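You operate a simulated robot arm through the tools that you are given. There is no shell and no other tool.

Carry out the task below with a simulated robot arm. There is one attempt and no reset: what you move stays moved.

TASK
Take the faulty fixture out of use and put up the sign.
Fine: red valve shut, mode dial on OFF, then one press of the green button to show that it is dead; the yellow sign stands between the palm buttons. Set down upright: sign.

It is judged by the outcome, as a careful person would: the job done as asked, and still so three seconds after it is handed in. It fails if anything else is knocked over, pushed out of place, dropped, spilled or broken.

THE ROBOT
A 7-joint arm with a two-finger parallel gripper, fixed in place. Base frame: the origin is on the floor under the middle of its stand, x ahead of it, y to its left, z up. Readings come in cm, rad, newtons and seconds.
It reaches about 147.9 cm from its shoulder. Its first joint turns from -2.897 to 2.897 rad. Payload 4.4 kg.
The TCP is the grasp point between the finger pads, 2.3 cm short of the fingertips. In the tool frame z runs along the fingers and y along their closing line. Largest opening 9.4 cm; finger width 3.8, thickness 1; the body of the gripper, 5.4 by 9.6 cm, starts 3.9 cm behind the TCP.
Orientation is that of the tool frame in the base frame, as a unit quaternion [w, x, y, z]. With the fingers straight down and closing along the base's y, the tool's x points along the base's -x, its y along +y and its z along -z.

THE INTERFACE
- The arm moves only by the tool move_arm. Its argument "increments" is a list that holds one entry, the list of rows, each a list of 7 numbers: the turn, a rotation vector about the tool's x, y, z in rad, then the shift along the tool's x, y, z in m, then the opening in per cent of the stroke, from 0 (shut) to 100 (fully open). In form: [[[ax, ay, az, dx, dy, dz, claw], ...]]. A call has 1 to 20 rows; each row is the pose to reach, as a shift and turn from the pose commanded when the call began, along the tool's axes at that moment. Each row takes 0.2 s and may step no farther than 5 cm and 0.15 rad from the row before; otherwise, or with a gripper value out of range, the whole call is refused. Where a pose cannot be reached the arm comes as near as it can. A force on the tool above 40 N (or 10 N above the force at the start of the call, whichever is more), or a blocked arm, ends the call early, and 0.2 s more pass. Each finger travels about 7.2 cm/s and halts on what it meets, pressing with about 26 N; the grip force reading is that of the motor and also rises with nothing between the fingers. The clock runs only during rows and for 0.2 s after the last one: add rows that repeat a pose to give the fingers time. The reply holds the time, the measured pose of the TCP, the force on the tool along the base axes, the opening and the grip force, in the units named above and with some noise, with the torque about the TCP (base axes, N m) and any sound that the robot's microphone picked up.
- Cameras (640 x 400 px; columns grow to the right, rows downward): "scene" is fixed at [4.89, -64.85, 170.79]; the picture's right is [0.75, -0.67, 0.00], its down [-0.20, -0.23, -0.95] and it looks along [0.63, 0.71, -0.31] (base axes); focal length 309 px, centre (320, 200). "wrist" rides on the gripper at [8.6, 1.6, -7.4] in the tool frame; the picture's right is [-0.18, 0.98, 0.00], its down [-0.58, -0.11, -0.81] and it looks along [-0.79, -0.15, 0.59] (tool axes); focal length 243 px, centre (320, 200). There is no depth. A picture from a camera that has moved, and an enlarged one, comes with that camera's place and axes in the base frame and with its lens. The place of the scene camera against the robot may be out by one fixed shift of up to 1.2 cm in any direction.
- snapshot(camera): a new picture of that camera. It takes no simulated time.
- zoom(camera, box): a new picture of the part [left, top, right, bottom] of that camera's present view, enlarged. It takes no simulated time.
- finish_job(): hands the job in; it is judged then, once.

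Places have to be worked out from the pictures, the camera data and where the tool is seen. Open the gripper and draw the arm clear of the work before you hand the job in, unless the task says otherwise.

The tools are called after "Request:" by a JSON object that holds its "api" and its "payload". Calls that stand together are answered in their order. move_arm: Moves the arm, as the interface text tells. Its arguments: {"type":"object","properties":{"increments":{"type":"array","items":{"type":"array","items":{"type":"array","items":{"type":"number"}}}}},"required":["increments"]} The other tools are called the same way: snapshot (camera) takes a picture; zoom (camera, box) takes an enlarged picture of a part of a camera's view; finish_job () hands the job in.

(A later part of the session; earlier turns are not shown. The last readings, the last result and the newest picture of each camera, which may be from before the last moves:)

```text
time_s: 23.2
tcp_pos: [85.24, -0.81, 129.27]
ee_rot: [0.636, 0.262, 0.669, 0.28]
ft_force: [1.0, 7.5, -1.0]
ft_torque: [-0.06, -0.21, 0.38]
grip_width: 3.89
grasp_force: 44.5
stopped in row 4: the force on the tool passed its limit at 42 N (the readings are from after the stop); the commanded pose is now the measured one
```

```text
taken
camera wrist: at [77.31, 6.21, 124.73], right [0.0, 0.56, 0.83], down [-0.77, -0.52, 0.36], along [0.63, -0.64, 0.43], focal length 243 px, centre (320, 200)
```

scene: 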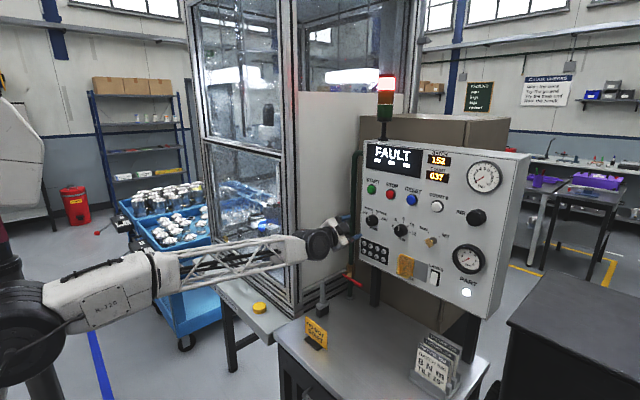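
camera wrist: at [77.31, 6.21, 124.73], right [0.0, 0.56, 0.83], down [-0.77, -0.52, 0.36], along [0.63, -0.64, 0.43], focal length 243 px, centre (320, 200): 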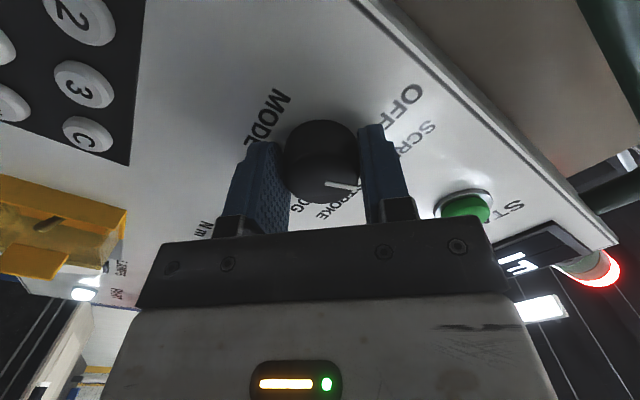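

The knob is gripped (width 3.9 cm). Now I'll turn the hand about its own axis, counter-clockwise as seen from the front, starting with half of the 45° step.

Request:
{"api": "move_arm", "payload": {"increments": [[[0, 0, -0.1, 0, 0, 0, 20], [0, 0, -0.2, 0, 0, 0, 20], [0, 0, -0.3, 0, 0, 0, 20], [0, 0, -0.4, 0, 0, 0, 20]]]}}

Request:
{"api": "snapshot", "payload": {"camera": "wrist"}}

```text
time_s: 24.3
tcp_pos: [85.28, -0.84, 129.09]
ee_rot: [0.678, 0.128, 0.708, 0.153]
ft_force: [-20.1, -5.4, -1.1]
ft_torque: [0.04, -0.03, -0.18]
grip_width: 3.91
grasp_force: 44.7
stopped in row 4: the force on the tool passed its limit at 44 N (the readings are from after the stop); the commanded pose is now the measured one
```

```text
taken
camera wrist: at [77.3, 3.69, 122.27], right [-0.01, 0.83, 0.55], down [-0.77, -0.36, 0.52], along [0.63, -0.42, 0.65], focal length 243 px, centre (320, 200)
```

wrist: 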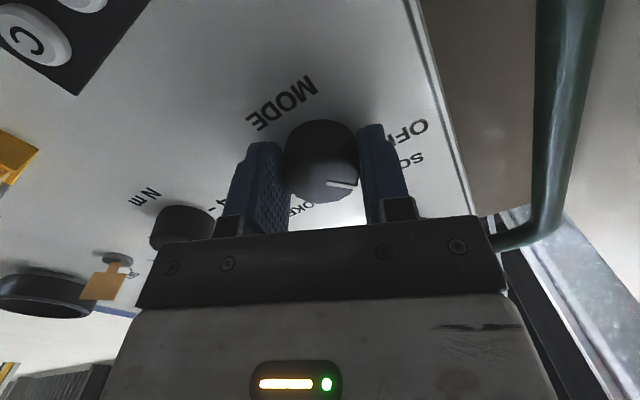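

The knob turned with the hand by about 22°, so it is half way. I'll continue the remaining 23°, easing back 1–2 mm to relieve the axial push.

Request:
{"api": "move_arm", "payload": {"increments": [[[0, 0, -0.08, 0, 0, -0.001, 20], [0, 0, -0.16, 0, 0, -0.002, 20], [0, 0, -0.24, 0, 0, -0.002, 20], [0, 0, -0.32, 0, 0, -0.002, 20], [0, 0, -0.4, 0, 0, -0.002, 20]]]}}

Request:
{"api": "snapshot", "payload": {"camera": "wrist"}}

```text
time_s: 25.5
tcp_pos: [85.14, -1.12, 129.09]
ee_rot: [0.693, -0.009, 0.72, 0.018]
ft_force: [7.0, -13.9, 1.0]
ft_torque: [0.06, -0.27, -0.31]
grip_width: 3.87
grasp_force: 45.6
stopped in row 5: the force on the tool passed its limit at 42 N (the readings are from after the stop); the commanded pose is now the measured one
```

```text
taken
camera wrist: at [77.18, 0.43, 120.88], right [-0.03, 0.98, 0.2], down [-0.78, -0.15, 0.61], along [0.63, -0.13, 0.77], focal length 243 px, centre (320, 200)
```

wrist: 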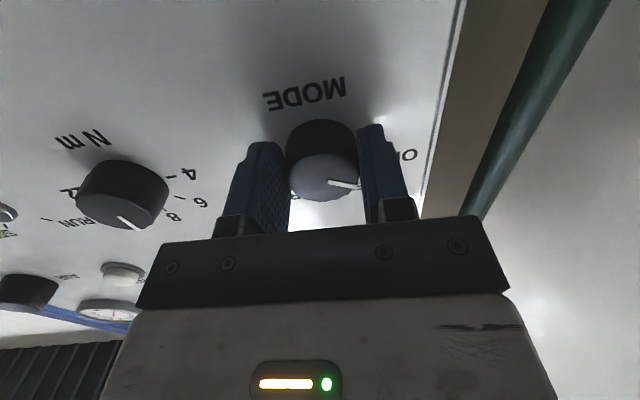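

The hand has turned 44.6° in total. I'll open and back off to check the dial.

Request:
{"api": "move_arm", "payload": {"increments": [[[0, 0, 0, 0, 0, 0, 45], [0, 0, 0, 0, 0, 0, 64], [0, 0, 0, 0, 0, 0, 64], [0, 0, 0, 0, 0, -0.02, 64], [0, 0, 0, 0, 0, -0.05, 64], [0, 0, 0, 0, 0, -0.08, 64], [0, 0, 0, 0, 0, -0.1, 64]]]}}

Request:
{"api": "snapshot", "payload": {"camera": "wrist"}}

Request:
{"api": "zoom", "payload": {"camera": "scene", "box": [350, 170, 420, 240]}}

```text
time_s: 27.1
tcp_pos: [74.97, -1.59, 129.31]
ee_rot: [0.694, -0.01, 0.72, 0.018]
ft_force: [0.4, 1.5, -0.5]
ft_torque: [-0.02, 0.01, 0.0]
grip_width: 6.03
grasp_force: 0.1
```

```text
taken
camera wrist: at [67.08, -0.13, 121.18], right [-0.03, 0.98, 0.2], down [-0.78, -0.15, 0.61], along [0.63, -0.13, 0.77], focal length 243 px, centre (320, 200)
```

wrist: 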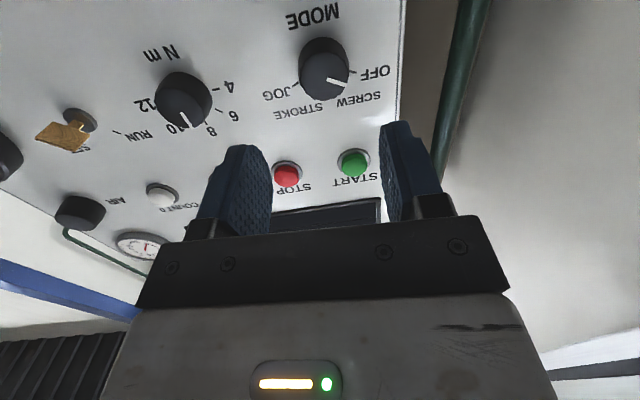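

```text
5.71 times, centred on (385, 205) of scene
camera zoom: at [4.89, -64.85, 170.79], right [0.75, -0.67, 0.0], down [-0.2, -0.23, -0.95], along [0.63, 0.71, -0.31], focal length 1765 px, centre (-51, 171)
```

zoom: 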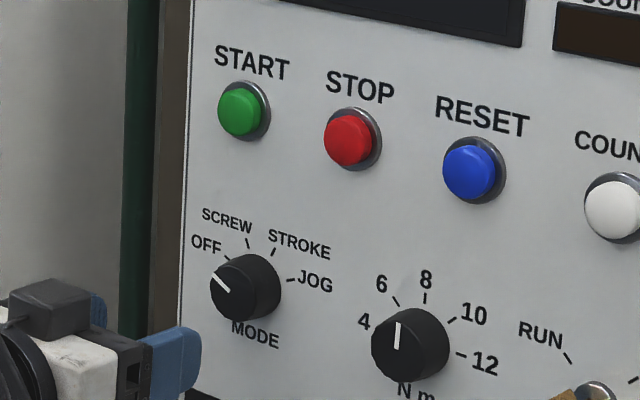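

The dial pointer is on OFF, and the FAULT and count displays have gone dark. Next I'll close the fingers and line up in front of START, at about y=0.75, z=140.7.

Request:
{"api": "move_arm", "payload": {"increments": [[[0.0099, -0.0094, 0, -0.0288, 0.0054, 0.0157, 0], [0.0197, -0.0187, 0, -0.0576, 0.0109, 0.0314, 0], [0.0296, -0.0281, 0, -0.0864, 0.0163, 0.047, 0], [0.0394, -0.0374, 0, -0.1152, 0.0217, 0.0627, 0], [0.0394, -0.0374, 0, -0.1152, 0.0217, 0.0627, 0]]]}}

Request:
{"api": "snapshot", "payload": {"camera": "wrist"}}

Request:
{"api": "zoom", "payload": {"camera": "scene", "box": [330, 150, 430, 240]}}

```text
time_s: 28.3
tcp_pos: [81.7, 0.75, 140.84]
ee_rot: [0.707, 0.004, 0.707, 0.005]
ft_force: [0.1, 0.3, 0.2]
ft_torque: [0.01, -0.05, -0.04]
grip_width: 0.0
grasp_force: 26.2
```

```text
taken
camera wrist: at [74.16, 2.64, 132.29], right [0.0, 0.98, 0.2], down [-0.81, -0.12, 0.58], along [0.59, -0.16, 0.79], focal length 243 px, centre (320, 200)
```

wrist: 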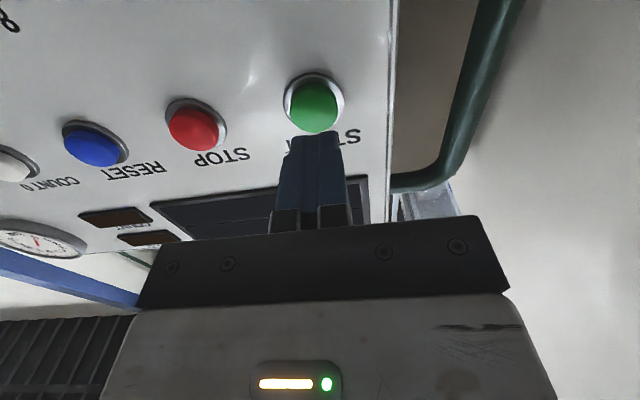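

```text
4.44 times, centred on (380, 195) of scene
camera zoom: at [4.89, -64.85, 170.79], right [0.75, -0.67, 0.0], down [-0.2, -0.23, -0.95], along [0.63, 0.71, -0.31], focal length 1373 px, centre (53, 222)
```

zoom: 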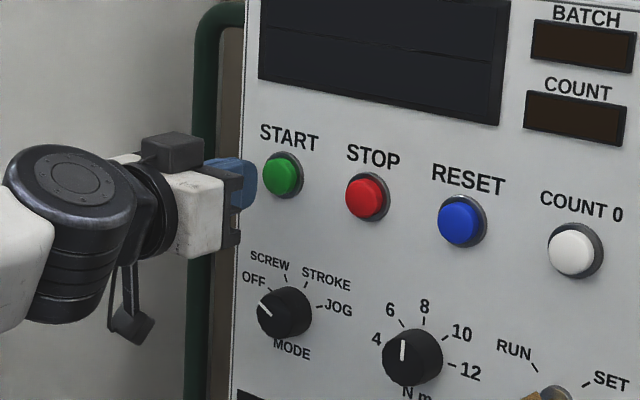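

The hand points exactly along +x, and START is 0.25 cm right and 0.3 cm below the finger line. I'll correct for that and advance close to the button.

Request:
{"api": "move_arm", "payload": {"increments": [[[0, 0, 0, 0.003, -0.0025, 0.005, 0], [0, 0, 0, 0.003, -0.0025, 0.015, 0], [0, 0, 0, 0.003, -0.0025, 0.024, 0], [0, 0, 0, 0.003, -0.0025, 0.024, 0]]]}}

Request:
{"api": "zoom", "payload": {"camera": "wrist", "box": [240, 60, 400, 160]}}

Request:
{"api": "zoom", "payload": {"camera": "scene", "box": [350, 170, 400, 210]}}

```text
time_s: 29.3
tcp_pos: [83.98, 0.54, 140.48]
ee_rot: [0.707, 0.004, 0.707, 0.005]
ft_force: [-0.2, 0.3, 0.3]
ft_torque: [0.0, -0.01, 0.0]
grip_width: 0.0
grasp_force: 26.3
```

```text
4.00 times, centred on (320, 110) of wrist
camera zoom: at [76.53, 2.41, 132.01], right [0.0, 0.98, 0.2], down [-0.81, -0.12, 0.58], along [0.59, -0.16, 0.79], focal length 970 px, centre (320, 560)
```

zoom: 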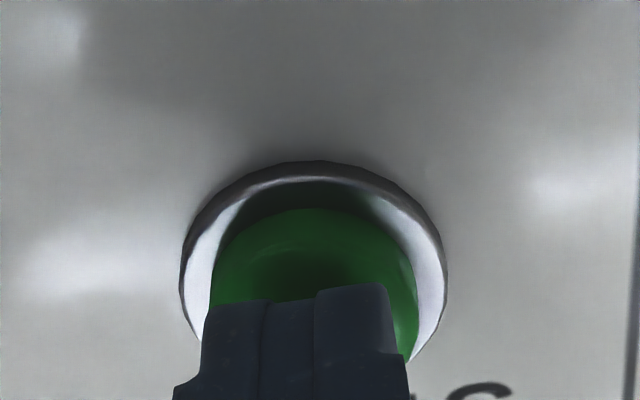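

```text
10.00 times, centred on (375, 190) of scene
camera zoom: at [4.89, -64.85, 170.79], right [0.75, -0.67, 0.0], down [-0.2, -0.23, -0.95], along [0.63, 0.71, -0.31], focal length 3088 px, centre (-230, 300)
```

zoom: 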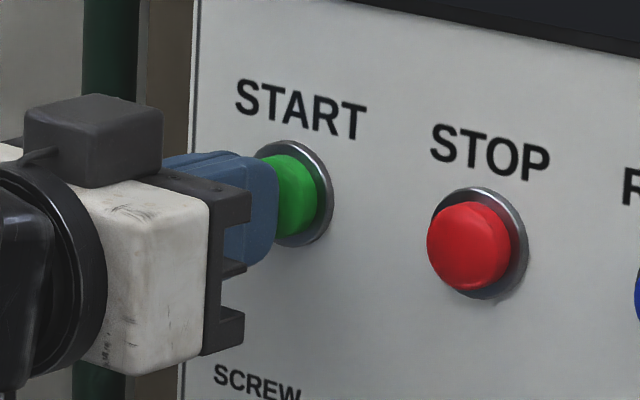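

The fingertips are centred on the green cap and almost touching. I'll start the single press and watch the force.

Request:
{"api": "move_arm", "payload": {"increments": [[[0, 0, 0, 0, 0, 0.003, 0], [0, 0, 0, 0, 0, 0.006, 0], [0, 0, 0, 0, 0, 0.009, 0]]]}}

Request:
{"api": "zoom", "payload": {"camera": "wrist", "box": [240, 60, 400, 160]}}

```text
time_s: 30.1
tcp_pos: [85.02, 0.62, 140.44]
ee_rot: [0.707, 0.005, 0.707, 0.003]
ft_force: [-38.7, -2.9, -5.6]
ft_torque: [-0.09, 0.13, -0.07]
grip_width: 0.0
grasp_force: 25.9
heard: click
```

```text
4.00 times, centred on (320, 110) of wrist
camera zoom: at [77.48, 2.41, 131.99], right [0.0, 0.98, 0.2], down [-0.81, -0.12, 0.58], along [0.59, -0.16, 0.79], focal length 970 px, centre (320, 560)
```

zoom: 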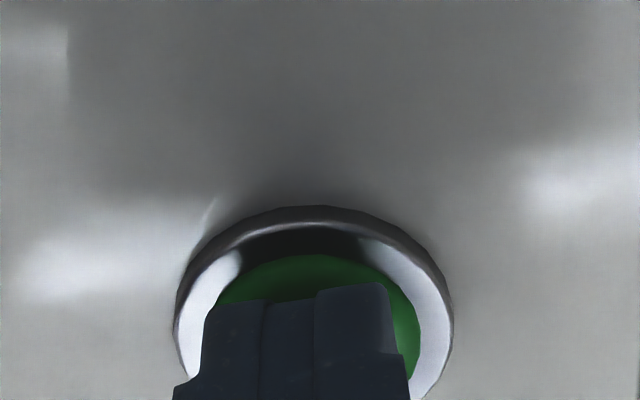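

One click was heard at 39 N, so the button has been pressed once. I'll retract straight back now.

Request:
{"api": "move_arm", "payload": {"increments": [[[0, 0, 0, 0, 0, -0.02, 0], [0, 0, 0, 0, 0, -0.05, 0], [0, 0, 0, 0, 0, -0.09, 0], [0, 0, 0, 0, 0, -0.13, 0], [0, 0, 0, 0, 0, -0.13, 0]]]}}

Request:
{"api": "snapshot", "payload": {"camera": "scene"}}

Request:
{"api": "zoom", "payload": {"camera": "scene", "box": [340, 130, 480, 240]}}

Request:
{"api": "zoom", "payload": {"camera": "scene", "box": [180, 240, 380, 365]}}

```text
time_s: 31.3
tcp_pos: [72.23, 0.74, 140.41]
ee_rot: [0.707, 0.004, 0.707, 0.004]
ft_force: [0.7, 0.7, 0.3]
ft_torque: [-0.01, 0.0, 0.01]
grip_width: 0.0
grasp_force: 25.9
```

```text
taken
```

scene: 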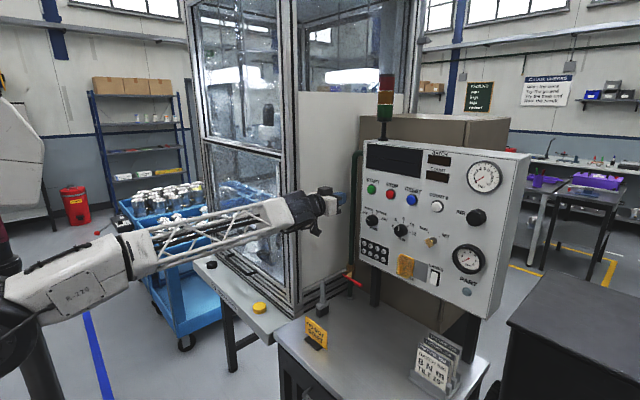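

```text
3.64 times, centred on (410, 185) of scene
camera zoom: at [4.89, -64.85, 170.79], right [0.75, -0.67, 0.0], down [-0.2, -0.23, -0.95], along [0.63, 0.71, -0.31], focal length 1123 px, centre (-7, 254)
```

zoom: 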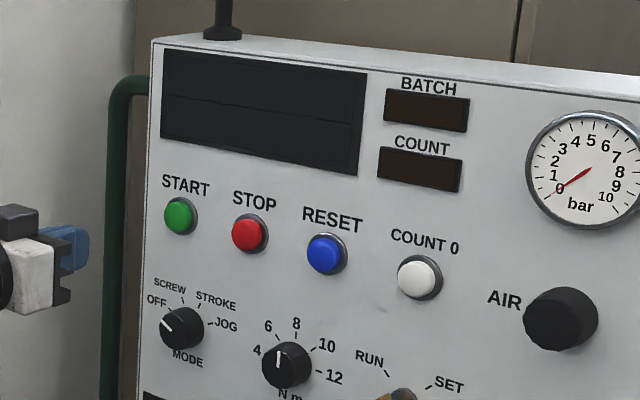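

```text
3.20 times, centred on (280, 302) of scene
camera zoom: at [4.89, -64.85, 170.79], right [0.75, -0.67, 0.0], down [-0.2, -0.23, -0.95], along [0.63, 0.71, -0.31], focal length 988 px, centre (448, -128)
```

zoom: 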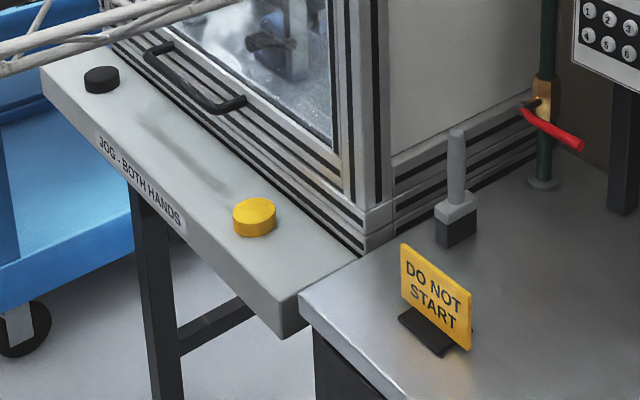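

The pressure gauge reads near zero, the displays and beacon are dark, and the valve and dial are set. The sign's plate is about 10.7 cm wide along y, at x≈61.6, z 91–98.5. First I'll back off and turn the hand to point down.

Request:
{"api": "move_arm", "payload": {"increments": [[[0, 0.14, 0, 0, 0.003, -0.02, 0], [0, 0.28, 0, 0, 0.006, -0.04, 0], [0, 0.42, 0, 0, 0.01, -0.06, 0], [0, 0.56, 0, 0, 0.014, -0.08, 0], [0, 0.7, 0, 0, 0.018, -0.1, 0], [0, 0.84, 0, 0, 0.021, -0.12, 0], [0, 0.98, 0, 0, 0.025, -0.14, 0], [0, 1.12, 0, 0, 0.028, -0.16, 0], [0, 1.26, 0, 0, 0.032, -0.18, 0], [0, 1.4, 0, 0, 0.036, -0.2, 0], [0, 1.5, 0, 0, 0.04, -0.21, 0], [0, 1.571, 0, 0, 0.04, -0.22, 0], [0, 1.571, 0, 0, 0.04, -0.22, 0]]]}}

```text
time_s: 34.1
tcp_pos: [50.92, 1.33, 140.34]
ee_rot: [0.034, -0.015, 0.99, -0.136]
ft_force: [-0.4, -0.7, 0.0]
ft_torque: [0.02, 0.0, 0.01]
grip_width: 0.01
grasp_force: 26.0
out of reach, approached as far as the arm can: row 2, 3, 4, 5, 6, 7, 8, 9, 10, 11, 12, 13
```

The arm stopped short of straight down and is tilted about 15° toward -y, with some joint near a limit. I'll look at the arm's shape before continuing.

Request:
{"api": "snapshot", "payload": {"camera": "scene"}}

Request:
{"api": "snapshot", "payload": {"camera": "wrist"}}

```text
taken
```

scene: 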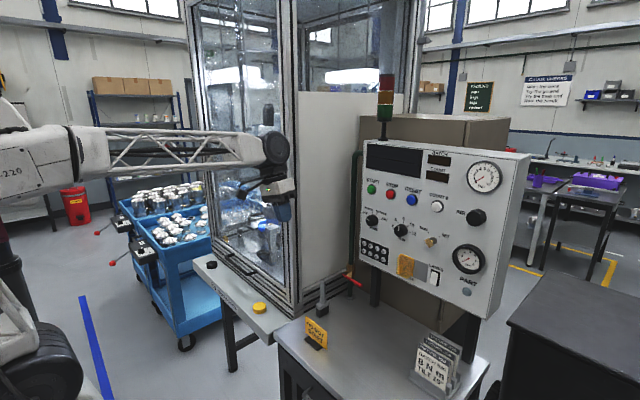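

```text
taken
camera wrist: at [41.59, 4.72, 146.65], right [0.16, 0.95, -0.25], down [0.53, 0.13, 0.84], along [0.83, -0.27, -0.48], focal length 243 px, centre (320, 200)
```

wrist: 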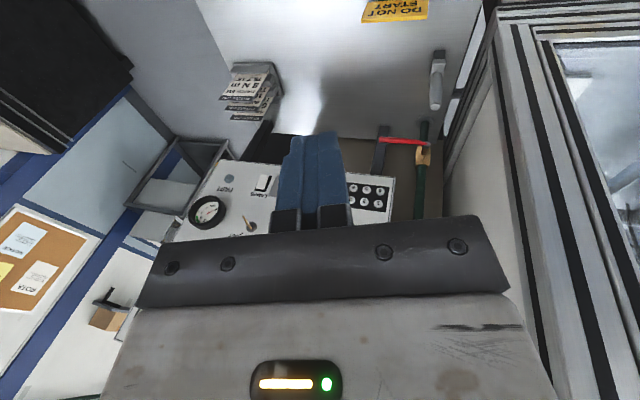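

The path is clear, so next I'll yaw the hand 90° while levelling it, so the fingers close along x to pinch the sign plate, with the camera on the -y side looking over the shelf.

Request:
{"api": "move_arm", "payload": {"increments": [[[-0.0222, -0.0133, -0.1275, 0.0014, 0.0017, 0.0101, 0], [-0.0444, -0.0267, -0.255, 0.0029, 0.0035, 0.0202, 0], [-0.0666, -0.04, -0.3825, 0.0043, 0.0052, 0.0303, 0], [-0.0888, -0.0533, -0.51, 0.0057, 0.007, 0.0403, 0], [-0.111, -0.0667, -0.6375, 0.0072, 0.0087, 0.0504, 0], [-0.1333, -0.08, -0.765, 0.0086, 0.0105, 0.0605, 0], [-0.1555, -0.0933, -0.8925, 0.01, 0.0122, 0.0706, 0], [-0.1777, -0.1067, -1.02, 0.0115, 0.0139, 0.0807, 0], [-0.1999, -0.12, -1.1475, 0.0129, 0.0157, 0.0908, 0], [-0.2221, -0.1333, -1.275, 0.0143, 0.0174, 0.1008, 0], [-0.2443, -0.1467, -1.4025, 0.0158, 0.0192, 0.1109, 0], [-0.2665, -0.16, -1.53, 0.0172, 0.0209, 0.121, 0], [-0.2665, -0.16, -1.53, 0.0172, 0.0209, 0.121, 0]]]}}

Request:
{"api": "snapshot", "payload": {"camera": "scene"}}

Request:
{"api": "snapshot", "payload": {"camera": "wrist"}}

```text
time_s: 36.9
tcp_pos: [15.08, 32.38, 122.64]
ee_rot: [0.077, -0.591, 0.795, -0.11]
ft_force: [-0.1, -0.3, -0.1]
ft_torque: [0.02, 0.06, 0.01]
grip_width: 0.01
grasp_force: 25.9
out of reach, approached as far as the arm can: row 1, 2, 3, 4, 5, 6, 7, 8, 9, 10, 11, 12, 13
```

```text
taken
```

scene: 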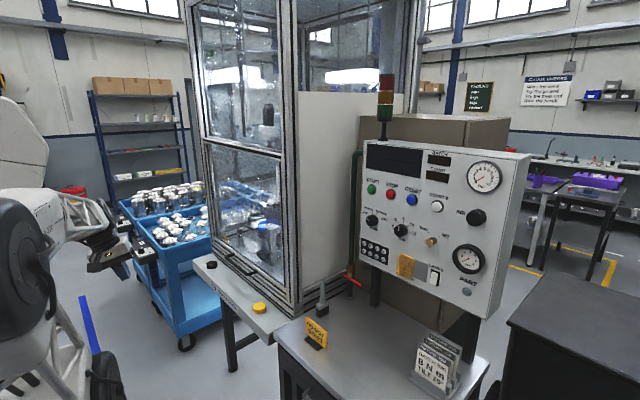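

```text
taken
camera wrist: at [9.1, 25.26, 129.45], right [-0.85, 0.45, -0.26], down [0.06, 0.59, 0.8], along [0.51, 0.67, -0.54], focal length 243 px, centre (320, 200)
```

wrist: 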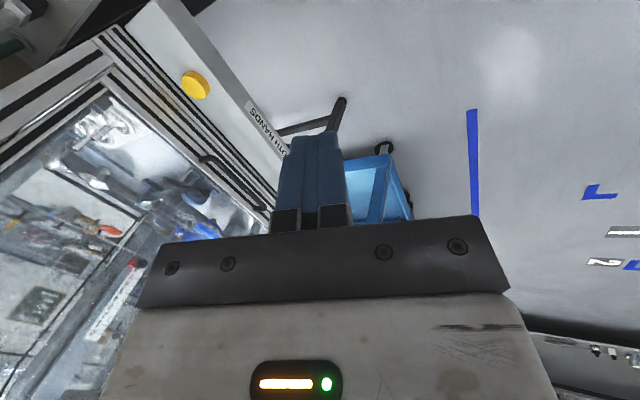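

The arm slid a long way sideways (TCP at (15,32,123)) because a wrist limit blocked the yaw. Contact forces are zero and nothing was touched. I'll look at the arm's configuration before the next move.

Request:
{"api": "zoom", "payload": {"camera": "scene", "box": [0, 80, 200, 400]}}

Request:
{"api": "zoom", "payload": {"camera": "wrist", "box": [80, 0, 400, 200]}}

```text
1.25 times, centred on (100, 240) of scene
camera zoom: at [4.89, -64.85, 170.79], right [0.75, -0.67, 0.0], down [-0.2, -0.23, -0.95], along [0.63, 0.71, -0.31], focal length 386 px, centre (595, 150)
```

zoom: 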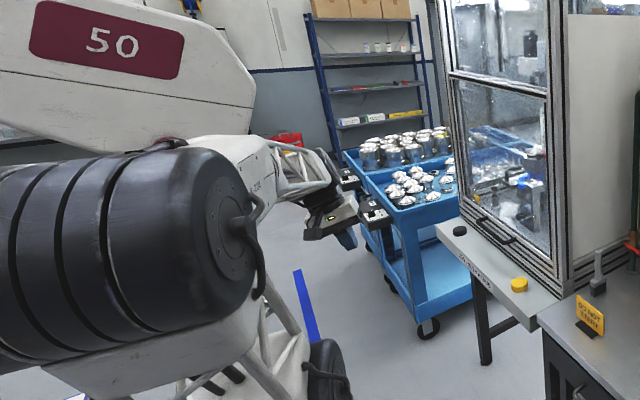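

```text
2.00 times, centred on (240, 100) of wrist
camera zoom: at [9.1, 25.26, 129.45], right [-0.85, 0.45, -0.26], down [0.06, 0.59, 0.8], along [0.51, 0.67, -0.54], focal length 485 px, centre (480, 400)
```

zoom: 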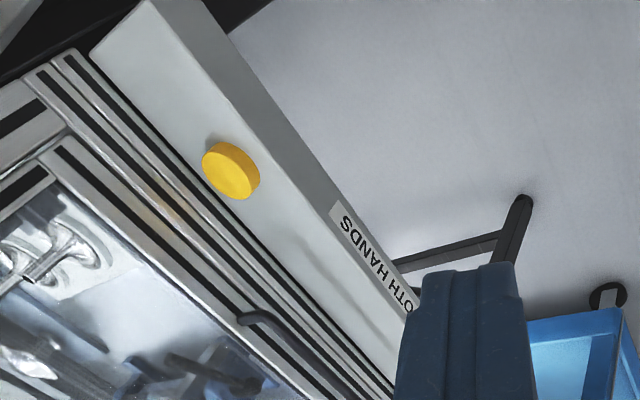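

The elbow has swung out to the -y side. I'll move back toward the starting pose (neutral, pointing down, around (51,15,163)) to recover a healthy configuration.

Request:
{"api": "move_arm", "payload": {"increments": [[[-0.0169, 0.0118, 0.0907, 0.0047, -0.0348, -0.0203, 0], [-0.0338, 0.0236, 0.1814, 0.0094, -0.0696, -0.0406, 0], [-0.0507, 0.0354, 0.2721, 0.0142, -0.1044, -0.0609, 0], [-0.0676, 0.0473, 0.3629, 0.0189, -0.1391, -0.0811, 0], [-0.0845, 0.0591, 0.4536, 0.0236, -0.1739, -0.1014, 0], [-0.1014, 0.0709, 0.5443, 0.0283, -0.2087, -0.1217, 0], [-0.1183, 0.0827, 0.635, 0.0331, -0.2435, -0.142, 0], [-0.1351, 0.0945, 0.7257, 0.0378, -0.2783, -0.1623, 0], [-0.152, 0.1063, 0.8164, 0.0425, -0.3131, -0.1826, 0], [-0.1689, 0.1181, 0.9071, 0.0472, -0.3479, -0.2029, 0], [-0.1858, 0.13, 0.9979, 0.0519, -0.3826, -0.2231, 0], [-0.2027, 0.1418, 1.0886, 0.0567, -0.4174, -0.2434, 0], [-0.2196, 0.1536, 1.1793, 0.0614, -0.4522, -0.2637, 0], [-0.2365, 0.1654, 1.27, 0.0661, -0.487, -0.284, 0], [-0.2365, 0.1654, 1.27, 0.0661, -0.487, -0.284, 0]]]}}

Request:
{"api": "snapshot", "payload": {"camera": "scene"}}

```text
time_s: 40.1
tcp_pos: [48.99, 15.41, 163.67]
ee_rot: [0.048, -0.01, 0.991, -0.126]
ft_force: [-0.4, -0.2, -0.1]
ft_torque: [-0.02, 0.01, -0.02]
grip_width: 0.0
grasp_force: 25.9
out of reach, approached as far as the arm can: row 1, 2, 3, 4, 5, 6, 7, 8, 9, 10, 11, 12, 13, 14, 15
```

```text
taken
```

scene: 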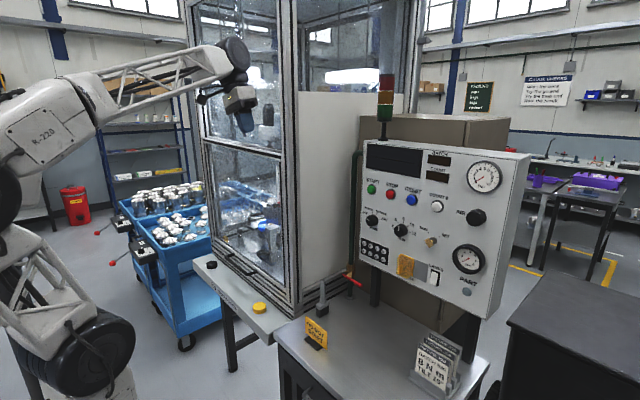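

The pose is nearly right but still tilted 15°, which suggests the forearm-roll joint is still at its limit from the lever move. I'll point the hand forward again and then roll it the other way to unwind that joint before pointing down.

Request:
{"api": "move_arm", "payload": {"increments": [[[-0.0164, -0.1333, 0.0192, -0.007, -0.0116, 0.0119, 0], [-0.0328, -0.2666, 0.0385, -0.0139, -0.0233, 0.0238, 0], [-0.0492, -0.3998, 0.0577, -0.0209, -0.0349, 0.0357, 0], [-0.0656, -0.5331, 0.0769, -0.0279, -0.0465, 0.0476, 0], [-0.082, -0.6664, 0.0961, -0.0348, -0.0582, 0.0595, 0], [-0.0983, -0.7997, 0.1154, -0.0418, -0.0698, 0.0715, 0], [-0.1147, -0.933, 0.1346, -0.0487, -0.0815, 0.0834, 0], [-0.1311, -1.0663, 0.1538, -0.0557, -0.0931, 0.0953, 0], [-0.1475, -1.1995, 0.173, -0.0627, -0.1047, 0.1072, 0], [-0.1639, -1.3328, 0.1923, -0.0696, -0.1164, 0.1191, 0], [-0.1803, -1.4661, 0.2115, -0.0766, -0.128, 0.131, 0], [-0.1803, -1.4661, 0.2115, -0.0766, -0.128, 0.131, 0]]]}}

Request:
{"api": "snapshot", "payload": {"camera": "scene"}}

```text
time_s: 42.7
tcp_pos: [57.58, -0.1, 155.6]
ee_rot: [0.711, -0.001, 0.703, 0.001]
ft_force: [-7.3, 0.8, 6.7]
ft_torque: [-0.01, 0.46, 0.0]
grip_width: 0.0
grasp_force: 25.8
out of reach, approached as far as the arm can: row 11
```

```text
taken
```

scene: 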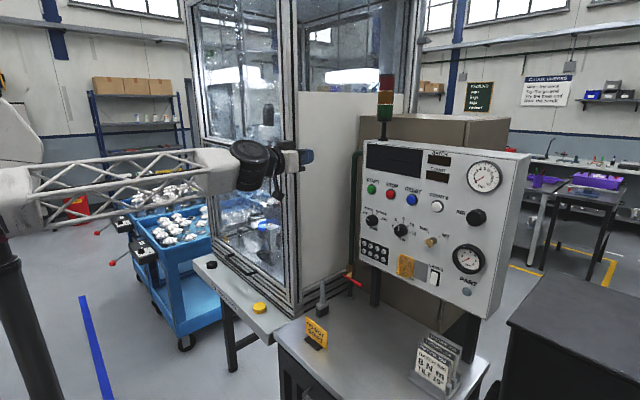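

The hand is horizontal again at (57.6,-0.1,155.6). The force reading of about 10 N is odd in free air, so I'll hold still one step and re-read it.

Request:
{"api": "move_arm", "payload": {"increments": [[[0, 0, 0, 0, 0, 0, 0], [0, 0, 0, 0, 0, 0, 0]]]}}

Request:
{"api": "zoom", "payload": {"camera": "scene", "box": [160, 100, 360, 240]}}

Request:
{"api": "snapshot", "payload": {"camera": "wrist"}}

```text
time_s: 43.3
tcp_pos: [58.04, -0.06, 155.0]
ee_rot: [0.708, -0.001, 0.707, 0.0]
ft_force: [1.0, -0.3, 0.1]
ft_torque: [-0.02, 0.02, 0.02]
grip_width: 0.0
grasp_force: 25.3
```

```text
2.86 times, centred on (260, 170) of scene
camera zoom: at [4.89, -64.85, 170.79], right [0.75, -0.67, 0.0], down [-0.2, -0.23, -0.95], along [0.63, 0.71, -0.31], focal length 882 px, centre (491, 286)
```

zoom: 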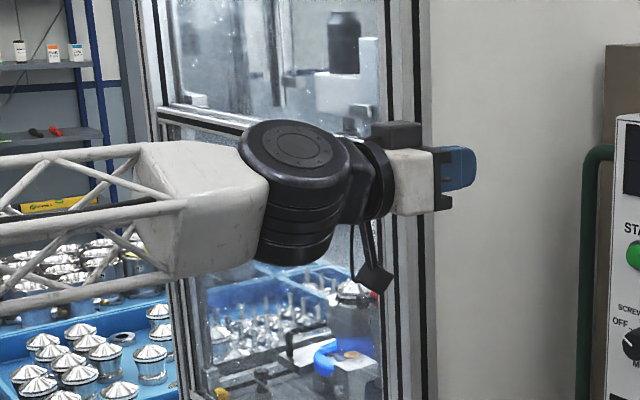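

```text
taken
camera wrist: at [50.48, 1.6, 146.46], right [0.0, 0.98, 0.18], down [-0.81, -0.11, 0.58], along [0.59, -0.15, 0.79], focal length 243 px, centre (320, 200)
```

wrist: 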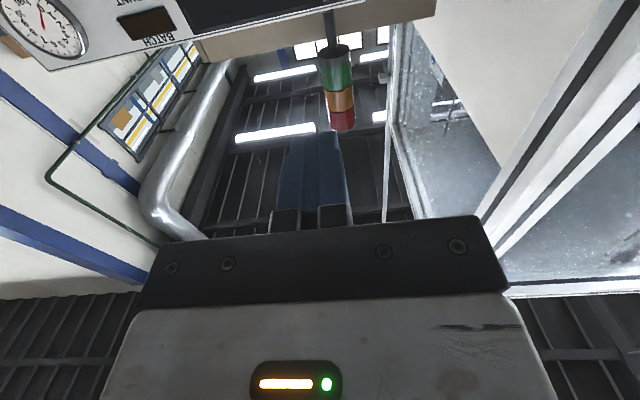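

The reading was only a transient; forces are zero now. The wrist joint's axis is standing vertical, so the forearm roll is still about 90° off neutral. I'll yaw the hand to +y about that axis and then roll it down about x, which unwinds the joint and gives the grasp orientation I want.

Request:
{"api": "move_arm", "payload": {"increments": [[[-0.1309, 0, 0, 0.0025, 0.0083, -0.0108, 0], [-0.2618, 0, 0, 0.005, 0.0167, -0.0217, 0], [-0.3928, 0, 0, 0.0075, 0.025, -0.0325, 0], [-0.5237, 0, 0, 0.01, 0.0333, -0.0433, 0], [-0.6546, 0, 0, 0.0125, 0.0417, -0.0542, 0], [-0.7855, 0, 0, 0.015, 0.05, -0.065, 0], [-0.9164, 0, 0, 0.0175, 0.0583, -0.0758, 0], [-1.0473, 0, 0, 0.02, 0.0667, -0.0867, 0], [-1.1783, 0, 0, 0.0225, 0.075, -0.0975, 0], [-1.3092, 0, 0, 0.025, 0.0833, -0.1083, 0], [-1.4401, 0, 0, 0.0275, 0.0917, -0.1192, 0], [-1.571, 0, 0, 0.03, 0.1, -0.13, 0], [-1.571, 0, 0, 0.03, 0.1, -0.13, 0]]]}}

Request:
{"api": "snapshot", "payload": {"camera": "scene"}}

```text
time_s: 46.1
tcp_pos: [44.99, 9.86, 151.91]
ee_rot: [-0.5, 0.5, -0.5, -0.5]
ft_force: [0.2, 0.1, -0.5]
ft_torque: [0.0, -0.01, 0.01]
grip_width: 0.0
grasp_force: 26.0
```

```text
taken
```

scene: 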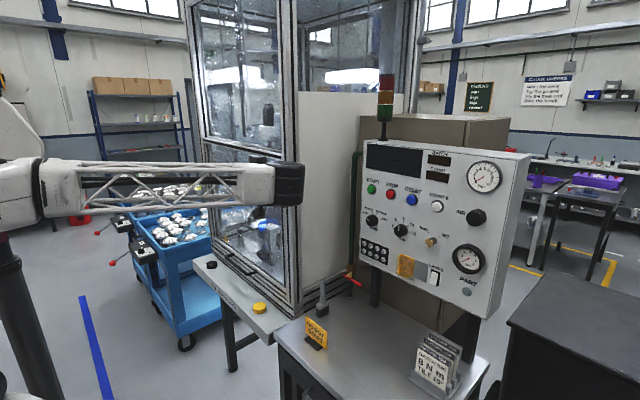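

That worked with no limits hit; the hand points along +y. Now I'll roll it down about base x to point straight down.

Request:
{"api": "move_arm", "payload": {"increments": [[[0, 0.1309, 0, 0.0117, -0.0017, -0.0083, 0], [0, 0.2618, 0, 0.0233, -0.0033, -0.0167, 0], [0, 0.3928, 0, 0.035, -0.005, -0.025, 0], [0, 0.5237, 0, 0.0467, -0.0067, -0.0333, 0], [0, 0.6546, 0, 0.0583, -0.0083, -0.0417, 0], [0, 0.7855, 0, 0.07, -0.01, -0.05, 0], [0, 0.9164, 0, 0.0817, -0.0117, -0.0583, 0], [0, 1.0473, 0, 0.0933, -0.0133, -0.0667, 0], [0, 1.1783, 0, 0.105, -0.015, -0.075, 0], [0, 1.3092, 0, 0.1167, -0.0167, -0.0833, 0], [0, 1.4401, 0, 0.1283, -0.0183, -0.0917, 0], [0, 1.571, 0, 0.14, -0.02, -0.1, 0], [0, 1.571, 0, 0.14, -0.02, -0.1, 0]]]}}

Request:
{"api": "snapshot", "payload": {"camera": "scene"}}

Request:
{"api": "snapshot", "payload": {"camera": "wrist"}}

```text
time_s: 48.9
tcp_pos: [46.99, -0.26, 138.07]
ee_rot: [0.001, 0.708, -0.707, 0.0]
ft_force: [0.3, -0.3, -0.1]
ft_torque: [0.01, 0.02, -0.01]
grip_width: 0.0
grasp_force: 26.1
```

```text
taken
```

scene: 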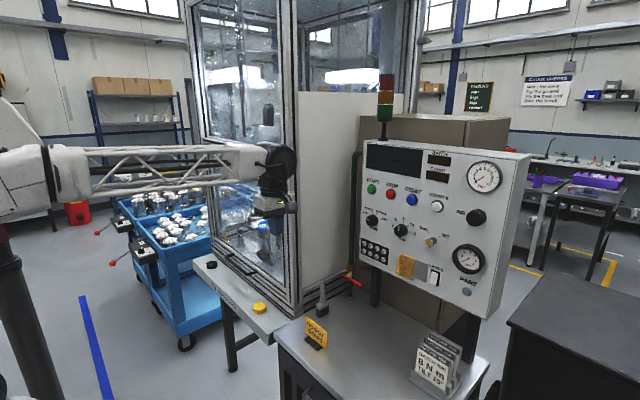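

```text
taken
camera wrist: at [45.4, -8.8, 145.65], right [-0.98, 0.18, 0.0], down [0.11, 0.58, 0.81], along [0.15, 0.79, -0.59], focal length 243 px, centre (320, 200)
```

wrist: 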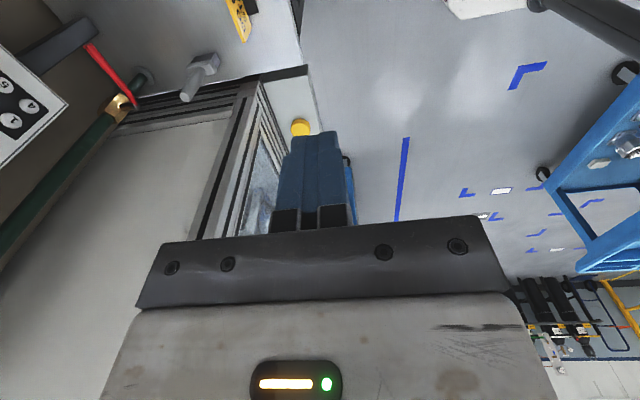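

The hand now points straight down with the fingers closing along x, with no limits hit. I'll enlarge the sign and the shelf in the wrist view.

Request:
{"api": "zoom", "payload": {"camera": "wrist", "box": [160, 0, 320, 100]}}

Request:
{"api": "zoom", "payload": {"camera": "wrist", "box": [220, 60, 380, 160]}}

Request:
{"api": "zoom", "payload": {"camera": "scene", "box": [290, 300, 350, 360]}}

Request:
{"api": "zoom", "payload": {"camera": "scene", "box": [190, 240, 300, 320]}}

```text
4.00 times, centred on (240, 50) of wrist
camera zoom: at [45.4, -8.8, 145.65], right [-0.98, 0.18, 0.0], down [0.11, 0.58, 0.81], along [0.15, 0.79, -0.59], focal length 970 px, centre (640, 800)
```

zoom: 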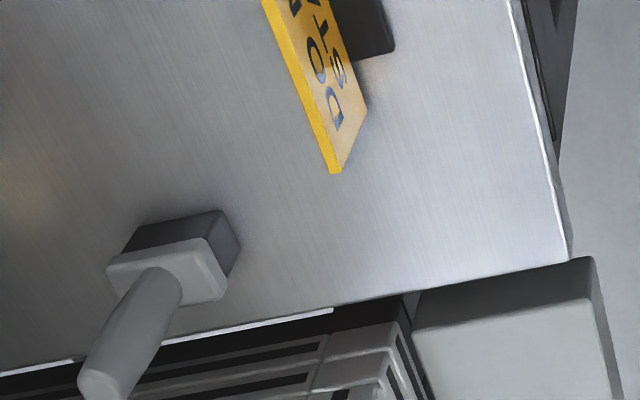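

```text
4.00 times, centred on (300, 110) of wrist
camera zoom: at [45.4, -8.8, 145.65], right [-0.98, 0.18, 0.0], down [0.11, 0.58, 0.81], along [0.15, 0.79, -0.59], focal length 970 px, centre (400, 560)
```

zoom: 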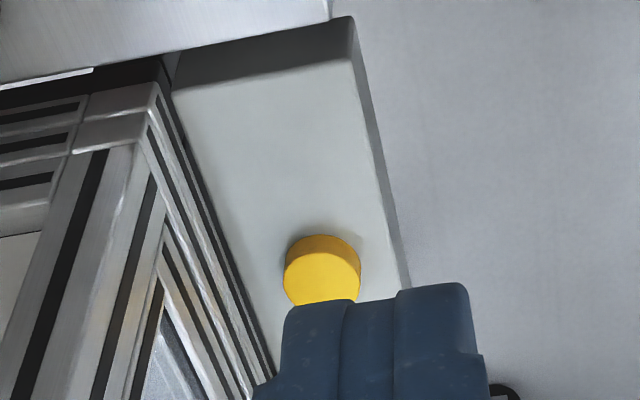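

```text
6.67 times, centred on (320, 330) of scene
camera zoom: at [4.89, -64.85, 170.79], right [0.75, -0.67, 0.0], down [-0.2, -0.23, -0.95], along [0.63, 0.71, -0.31], focal length 2059 px, centre (320, -667)
```

zoom: 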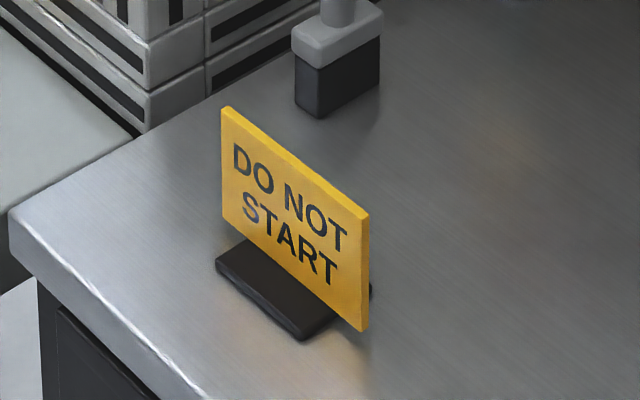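

```text
5.00 times, centred on (245, 280) of scene
camera zoom: at [4.89, -64.85, 170.79], right [0.75, -0.67, 0.0], down [-0.2, -0.23, -0.95], along [0.63, 0.71, -0.31], focal length 1544 px, centre (695, -200)
```

zoom: 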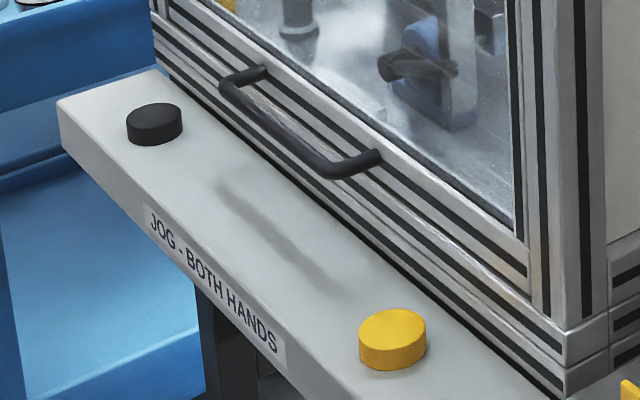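

The sign plate's top edge runs exactly along y at x≈61.5, spanning y≈-4.6 to 6.3, with its top at z≈98.5–99.5. The cabinet door handle hangs over the shelf near (60, 45–65, 98), so I'll grip high on the plate. I'm moving above the sign with the fingers open 5 cm.

Request:
{"api": "move_arm", "payload": {"increments": [[[0, 0, 0, -0.0016, -0.0207, 0.0371, 53], [0, 0, 0, -0.0031, -0.0414, 0.0743, 53], [0, 0, 0, -0.0047, -0.0621, 0.1114, 53], [0, 0, 0, -0.0063, -0.0829, 0.1486, 53], [0, 0, 0, -0.0079, -0.1036, 0.1857, 53], [0, 0, 0, -0.0094, -0.1243, 0.2229, 53], [0, 0, 0, -0.011, -0.145, 0.26, 53], [0, 0, 0, -0.011, -0.145, 0.26, 53]]]}}

Request:
{"api": "snapshot", "payload": {"camera": "wrist"}}

Request:
{"api": "zoom", "payload": {"camera": "scene", "box": [240, 230, 380, 360]}}

```text
time_s: 50.7
tcp_pos: [61.45, 0.76, 112.03]
ee_rot: [0.0, 0.707, -0.707, 0.0]
ft_force: [0.6, 0.4, 0.2]
ft_torque: [-0.03, 0.0, 0.0]
grip_width: 4.99
grasp_force: 0.0
```

```text
taken
camera wrist: at [59.8, -7.81, 119.55], right [-0.98, 0.18, 0.0], down [0.11, 0.58, 0.81], along [0.15, 0.79, -0.59], focal length 243 px, centre (320, 200)
```

wrist: 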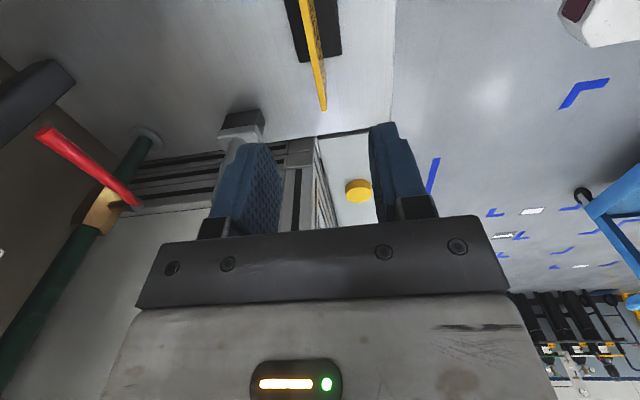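

```text
3.08 times, centred on (310, 295) of scene
camera zoom: at [4.89, -64.85, 170.79], right [0.75, -0.67, 0.0], down [-0.2, -0.23, -0.95], along [0.63, 0.71, -0.31], focal length 950 px, centre (351, -92)
```

zoom: 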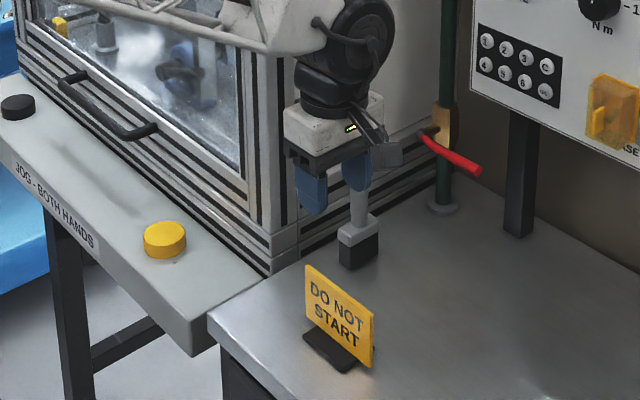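

The sign is below the fingers. I'll zoom in to pin down its x position and top height.

Request:
{"api": "zoom", "payload": {"camera": "wrist", "box": [240, 0, 400, 120]}}

```text
3.33 times, centred on (320, 60) of wrist
camera zoom: at [59.8, -7.81, 119.55], right [-0.98, 0.18, 0.0], down [0.11, 0.58, 0.81], along [0.15, 0.79, -0.59], focal length 809 px, centre (320, 667)
```

zoom: 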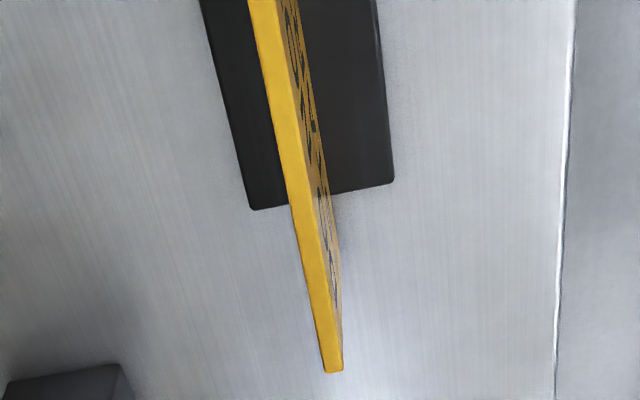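

From two wrist views the plate is at x≈61.8–62.4 with its top at z≈97.3 and its centre at y≈1.3. The base spans x 59.6–64.5. I'll descend so the fingertips overlap about 2 cm of the plate.

Request:
{"api": "move_arm", "payload": {"increments": [[[0, 0, 0, -0.005, -0.007, 0.02, 53], [0, 0, 0, -0.005, -0.007, 0.06, 53], [0, 0, 0, -0.005, -0.007, 0.1, 53], [0, 0, 0, -0.005, -0.007, 0.13, 53], [0, 0, 0, -0.005, -0.007, 0.1475, 53], [0, 0, 0, -0.005, -0.007, 0.1475, 53]]]}}

Request:
{"api": "snapshot", "payload": {"camera": "wrist"}}

Request:
{"api": "zoom", "payload": {"camera": "scene", "box": [270, 270, 370, 370]}}

```text
time_s: 52.1
tcp_pos: [62.39, 1.36, 97.24]
ee_rot: [0.0, 0.708, -0.706, 0.001]
ft_force: [0.0, 0.0, -0.1]
ft_torque: [-0.04, 0.0, -0.03]
grip_width: 4.98
grasp_force: 0.1
```

```text
taken
camera wrist: at [60.76, -7.17, 104.88], right [-0.98, 0.18, 0.0], down [0.11, 0.58, 0.81], along [0.15, 0.79, -0.59], focal length 243 px, centre (320, 200)
```

wrist: 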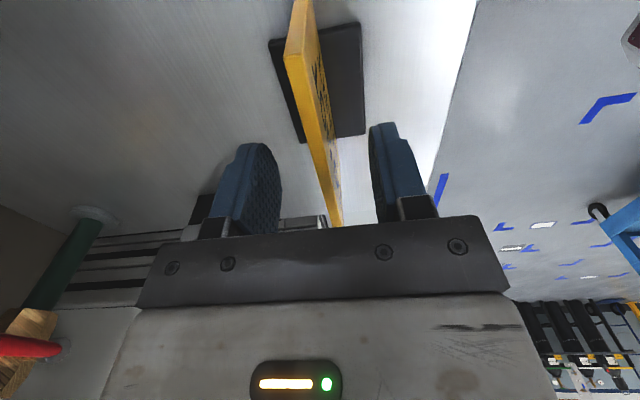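

```text
4.00 times, centred on (320, 320) of scene
camera zoom: at [4.89, -64.85, 170.79], right [0.75, -0.67, 0.0], down [-0.2, -0.23, -0.95], along [0.63, 0.71, -0.31], focal length 1235 px, centre (320, -280)
```

zoom: 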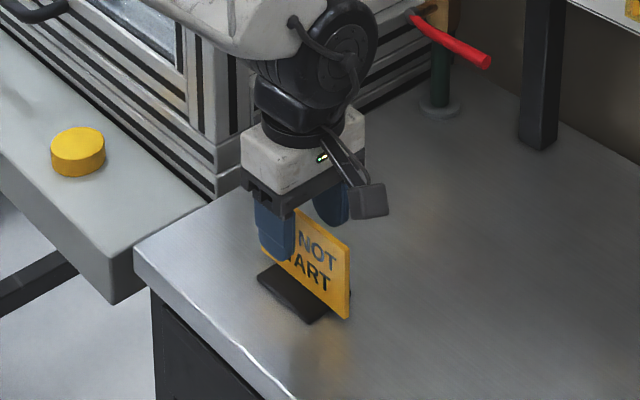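

The plate is between the fingers, 0.26 cm off-centre. I'll shift 0.25 cm in -x and close the grip.

Request:
{"api": "move_arm", "payload": {"increments": [[[0, 0, 0, 0, 0.0025, 0, 53], [0, 0, 0, 0, 0.0025, 0, 30], [0, 0, 0, 0, 0.0025, 0, 15], [0, 0, 0, 0, 0.0025, 0, 5], [0, 0, 0, 0, 0.0025, 0, 0], [0, 0, 0, 0, 0.0025, 0, 0]]]}}

Request:
{"api": "snapshot", "payload": {"camera": "wrist"}}

```text
time_s: 53.5
tcp_pos: [62.23, 1.3, 97.31]
ee_rot: [0.0, 0.708, -0.706, 0.0]
ft_force: [-0.5, -0.8, 0.1]
ft_torque: [-0.07, 0.01, 0.0]
grip_width: 0.56
grasp_force: 25.7
```

```text
taken
camera wrist: at [60.46, -7.19, 104.9], right [-0.98, 0.18, 0.0], down [0.11, 0.58, 0.81], along [0.15, 0.79, -0.59], focal length 243 px, centre (320, 200)
```

wrist: 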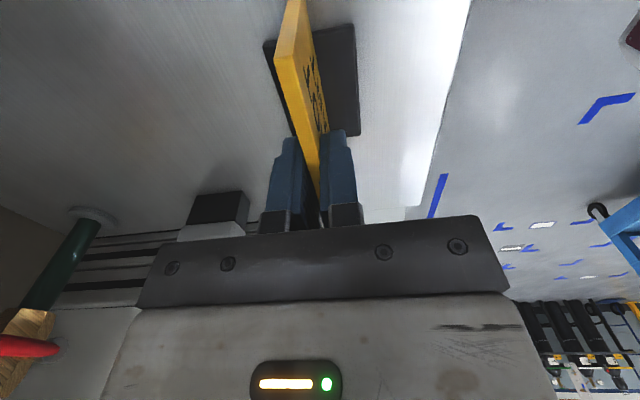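

The plate is pinched (0.56 cm). I'll lift straight up 16 cm.

Request:
{"api": "move_arm", "payload": {"increments": [[[0, 0, 0, 0, 0, -0.01, 0], [0, 0, 0, 0, 0, -0.04, 0], [0, 0, 0, 0, 0, -0.08, 0], [0, 0, 0, 0, 0, -0.12, 0], [0, 0, 0, 0, 0, -0.16, 0], [0, 0, 0, 0, 0, -0.16, 0]]]}}

Request:
{"api": "snapshot", "payload": {"camera": "wrist"}}

Request:
{"api": "snapshot", "payload": {"camera": "scene"}}

```text
time_s: 54.9
tcp_pos: [61.98, 1.19, 113.19]
ee_rot: [0.0, 0.708, -0.707, 0.0]
ft_force: [-0.7, 0.7, -0.8]
ft_torque: [0.03, 0.01, -0.03]
grip_width: 0.54
grasp_force: 26.0
```

```text
taken
camera wrist: at [60.34, -7.38, 120.7], right [-0.98, 0.18, 0.0], down [0.11, 0.58, 0.81], along [0.15, 0.79, -0.59], focal length 243 px, centre (320, 200)
```

wrist: 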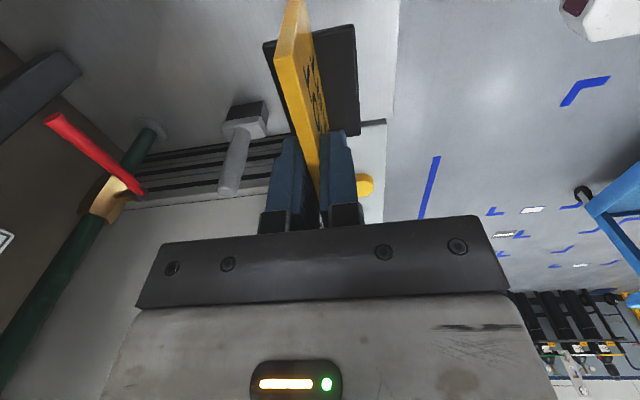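

```text
taken
```

scene: 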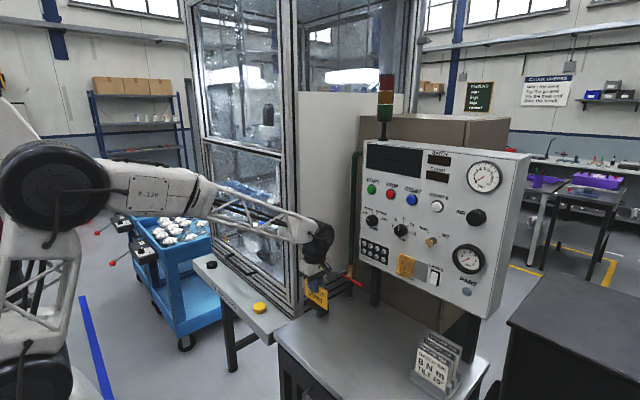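

The sign is lifted cleanly, with its base about 7.5 cm below the grasp point. I'll carry it back from the cabinet and over to the left to see the shelf, the handle and the palm buttons.

Request:
{"api": "move_arm", "payload": {"increments": [[[0, 0, 0, 0, 0.04, -0.01, 0], [0, 0, 0, 0, 0.08, -0.03, 0], [0, 0, 0, -0.02, 0.12, -0.05, 0], [0, 0, 0, -0.06, 0.14, -0.07, 0], [0, 0, 0, -0.1, 0.15, -0.08, 0], [0, 0, 0, -0.14, 0.16, -0.09, 0], [0, 0, 0, -0.18, 0.17, -0.1, 0], [0, 0, 0, -0.22, 0.17, -0.12, 0], [0, 0, 0, -0.24, 0.17, -0.12, 0], [0, 0, 0, -0.24, 0.17, -0.12, 0]]]}}

Request:
{"api": "snapshot", "payload": {"camera": "wrist"}}

Request:
{"api": "snapshot", "payload": {"camera": "scene"}}

```text
time_s: 57.1
tcp_pos: [45.08, 25.38, 124.92]
ee_rot: [-0.001, 0.708, -0.707, 0.0]
ft_force: [0.6, -0.3, -1.1]
ft_torque: [-0.02, -0.01, -0.04]
grip_width: 0.57
grasp_force: 26.2
```

```text
taken
camera wrist: at [43.41, 16.8, 132.68], right [-0.98, 0.18, 0.0], down [0.11, 0.58, 0.81], along [0.15, 0.79, -0.59], focal length 243 px, centre (320, 200)
```

wrist: 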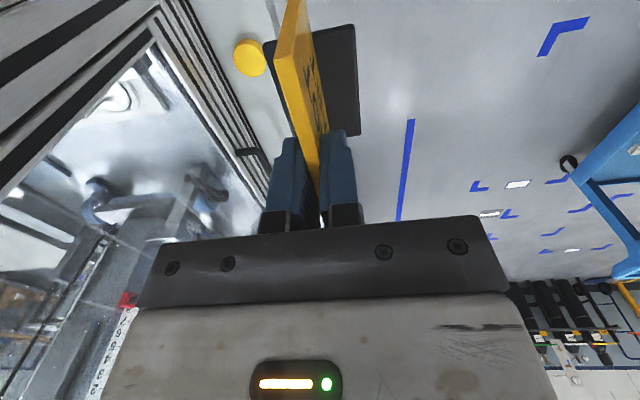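

```text
taken
```

scene: 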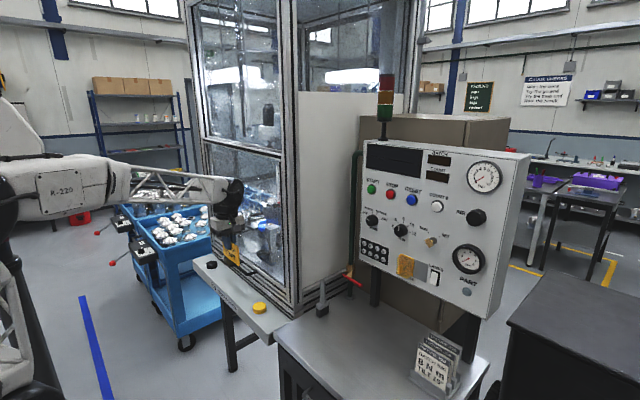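

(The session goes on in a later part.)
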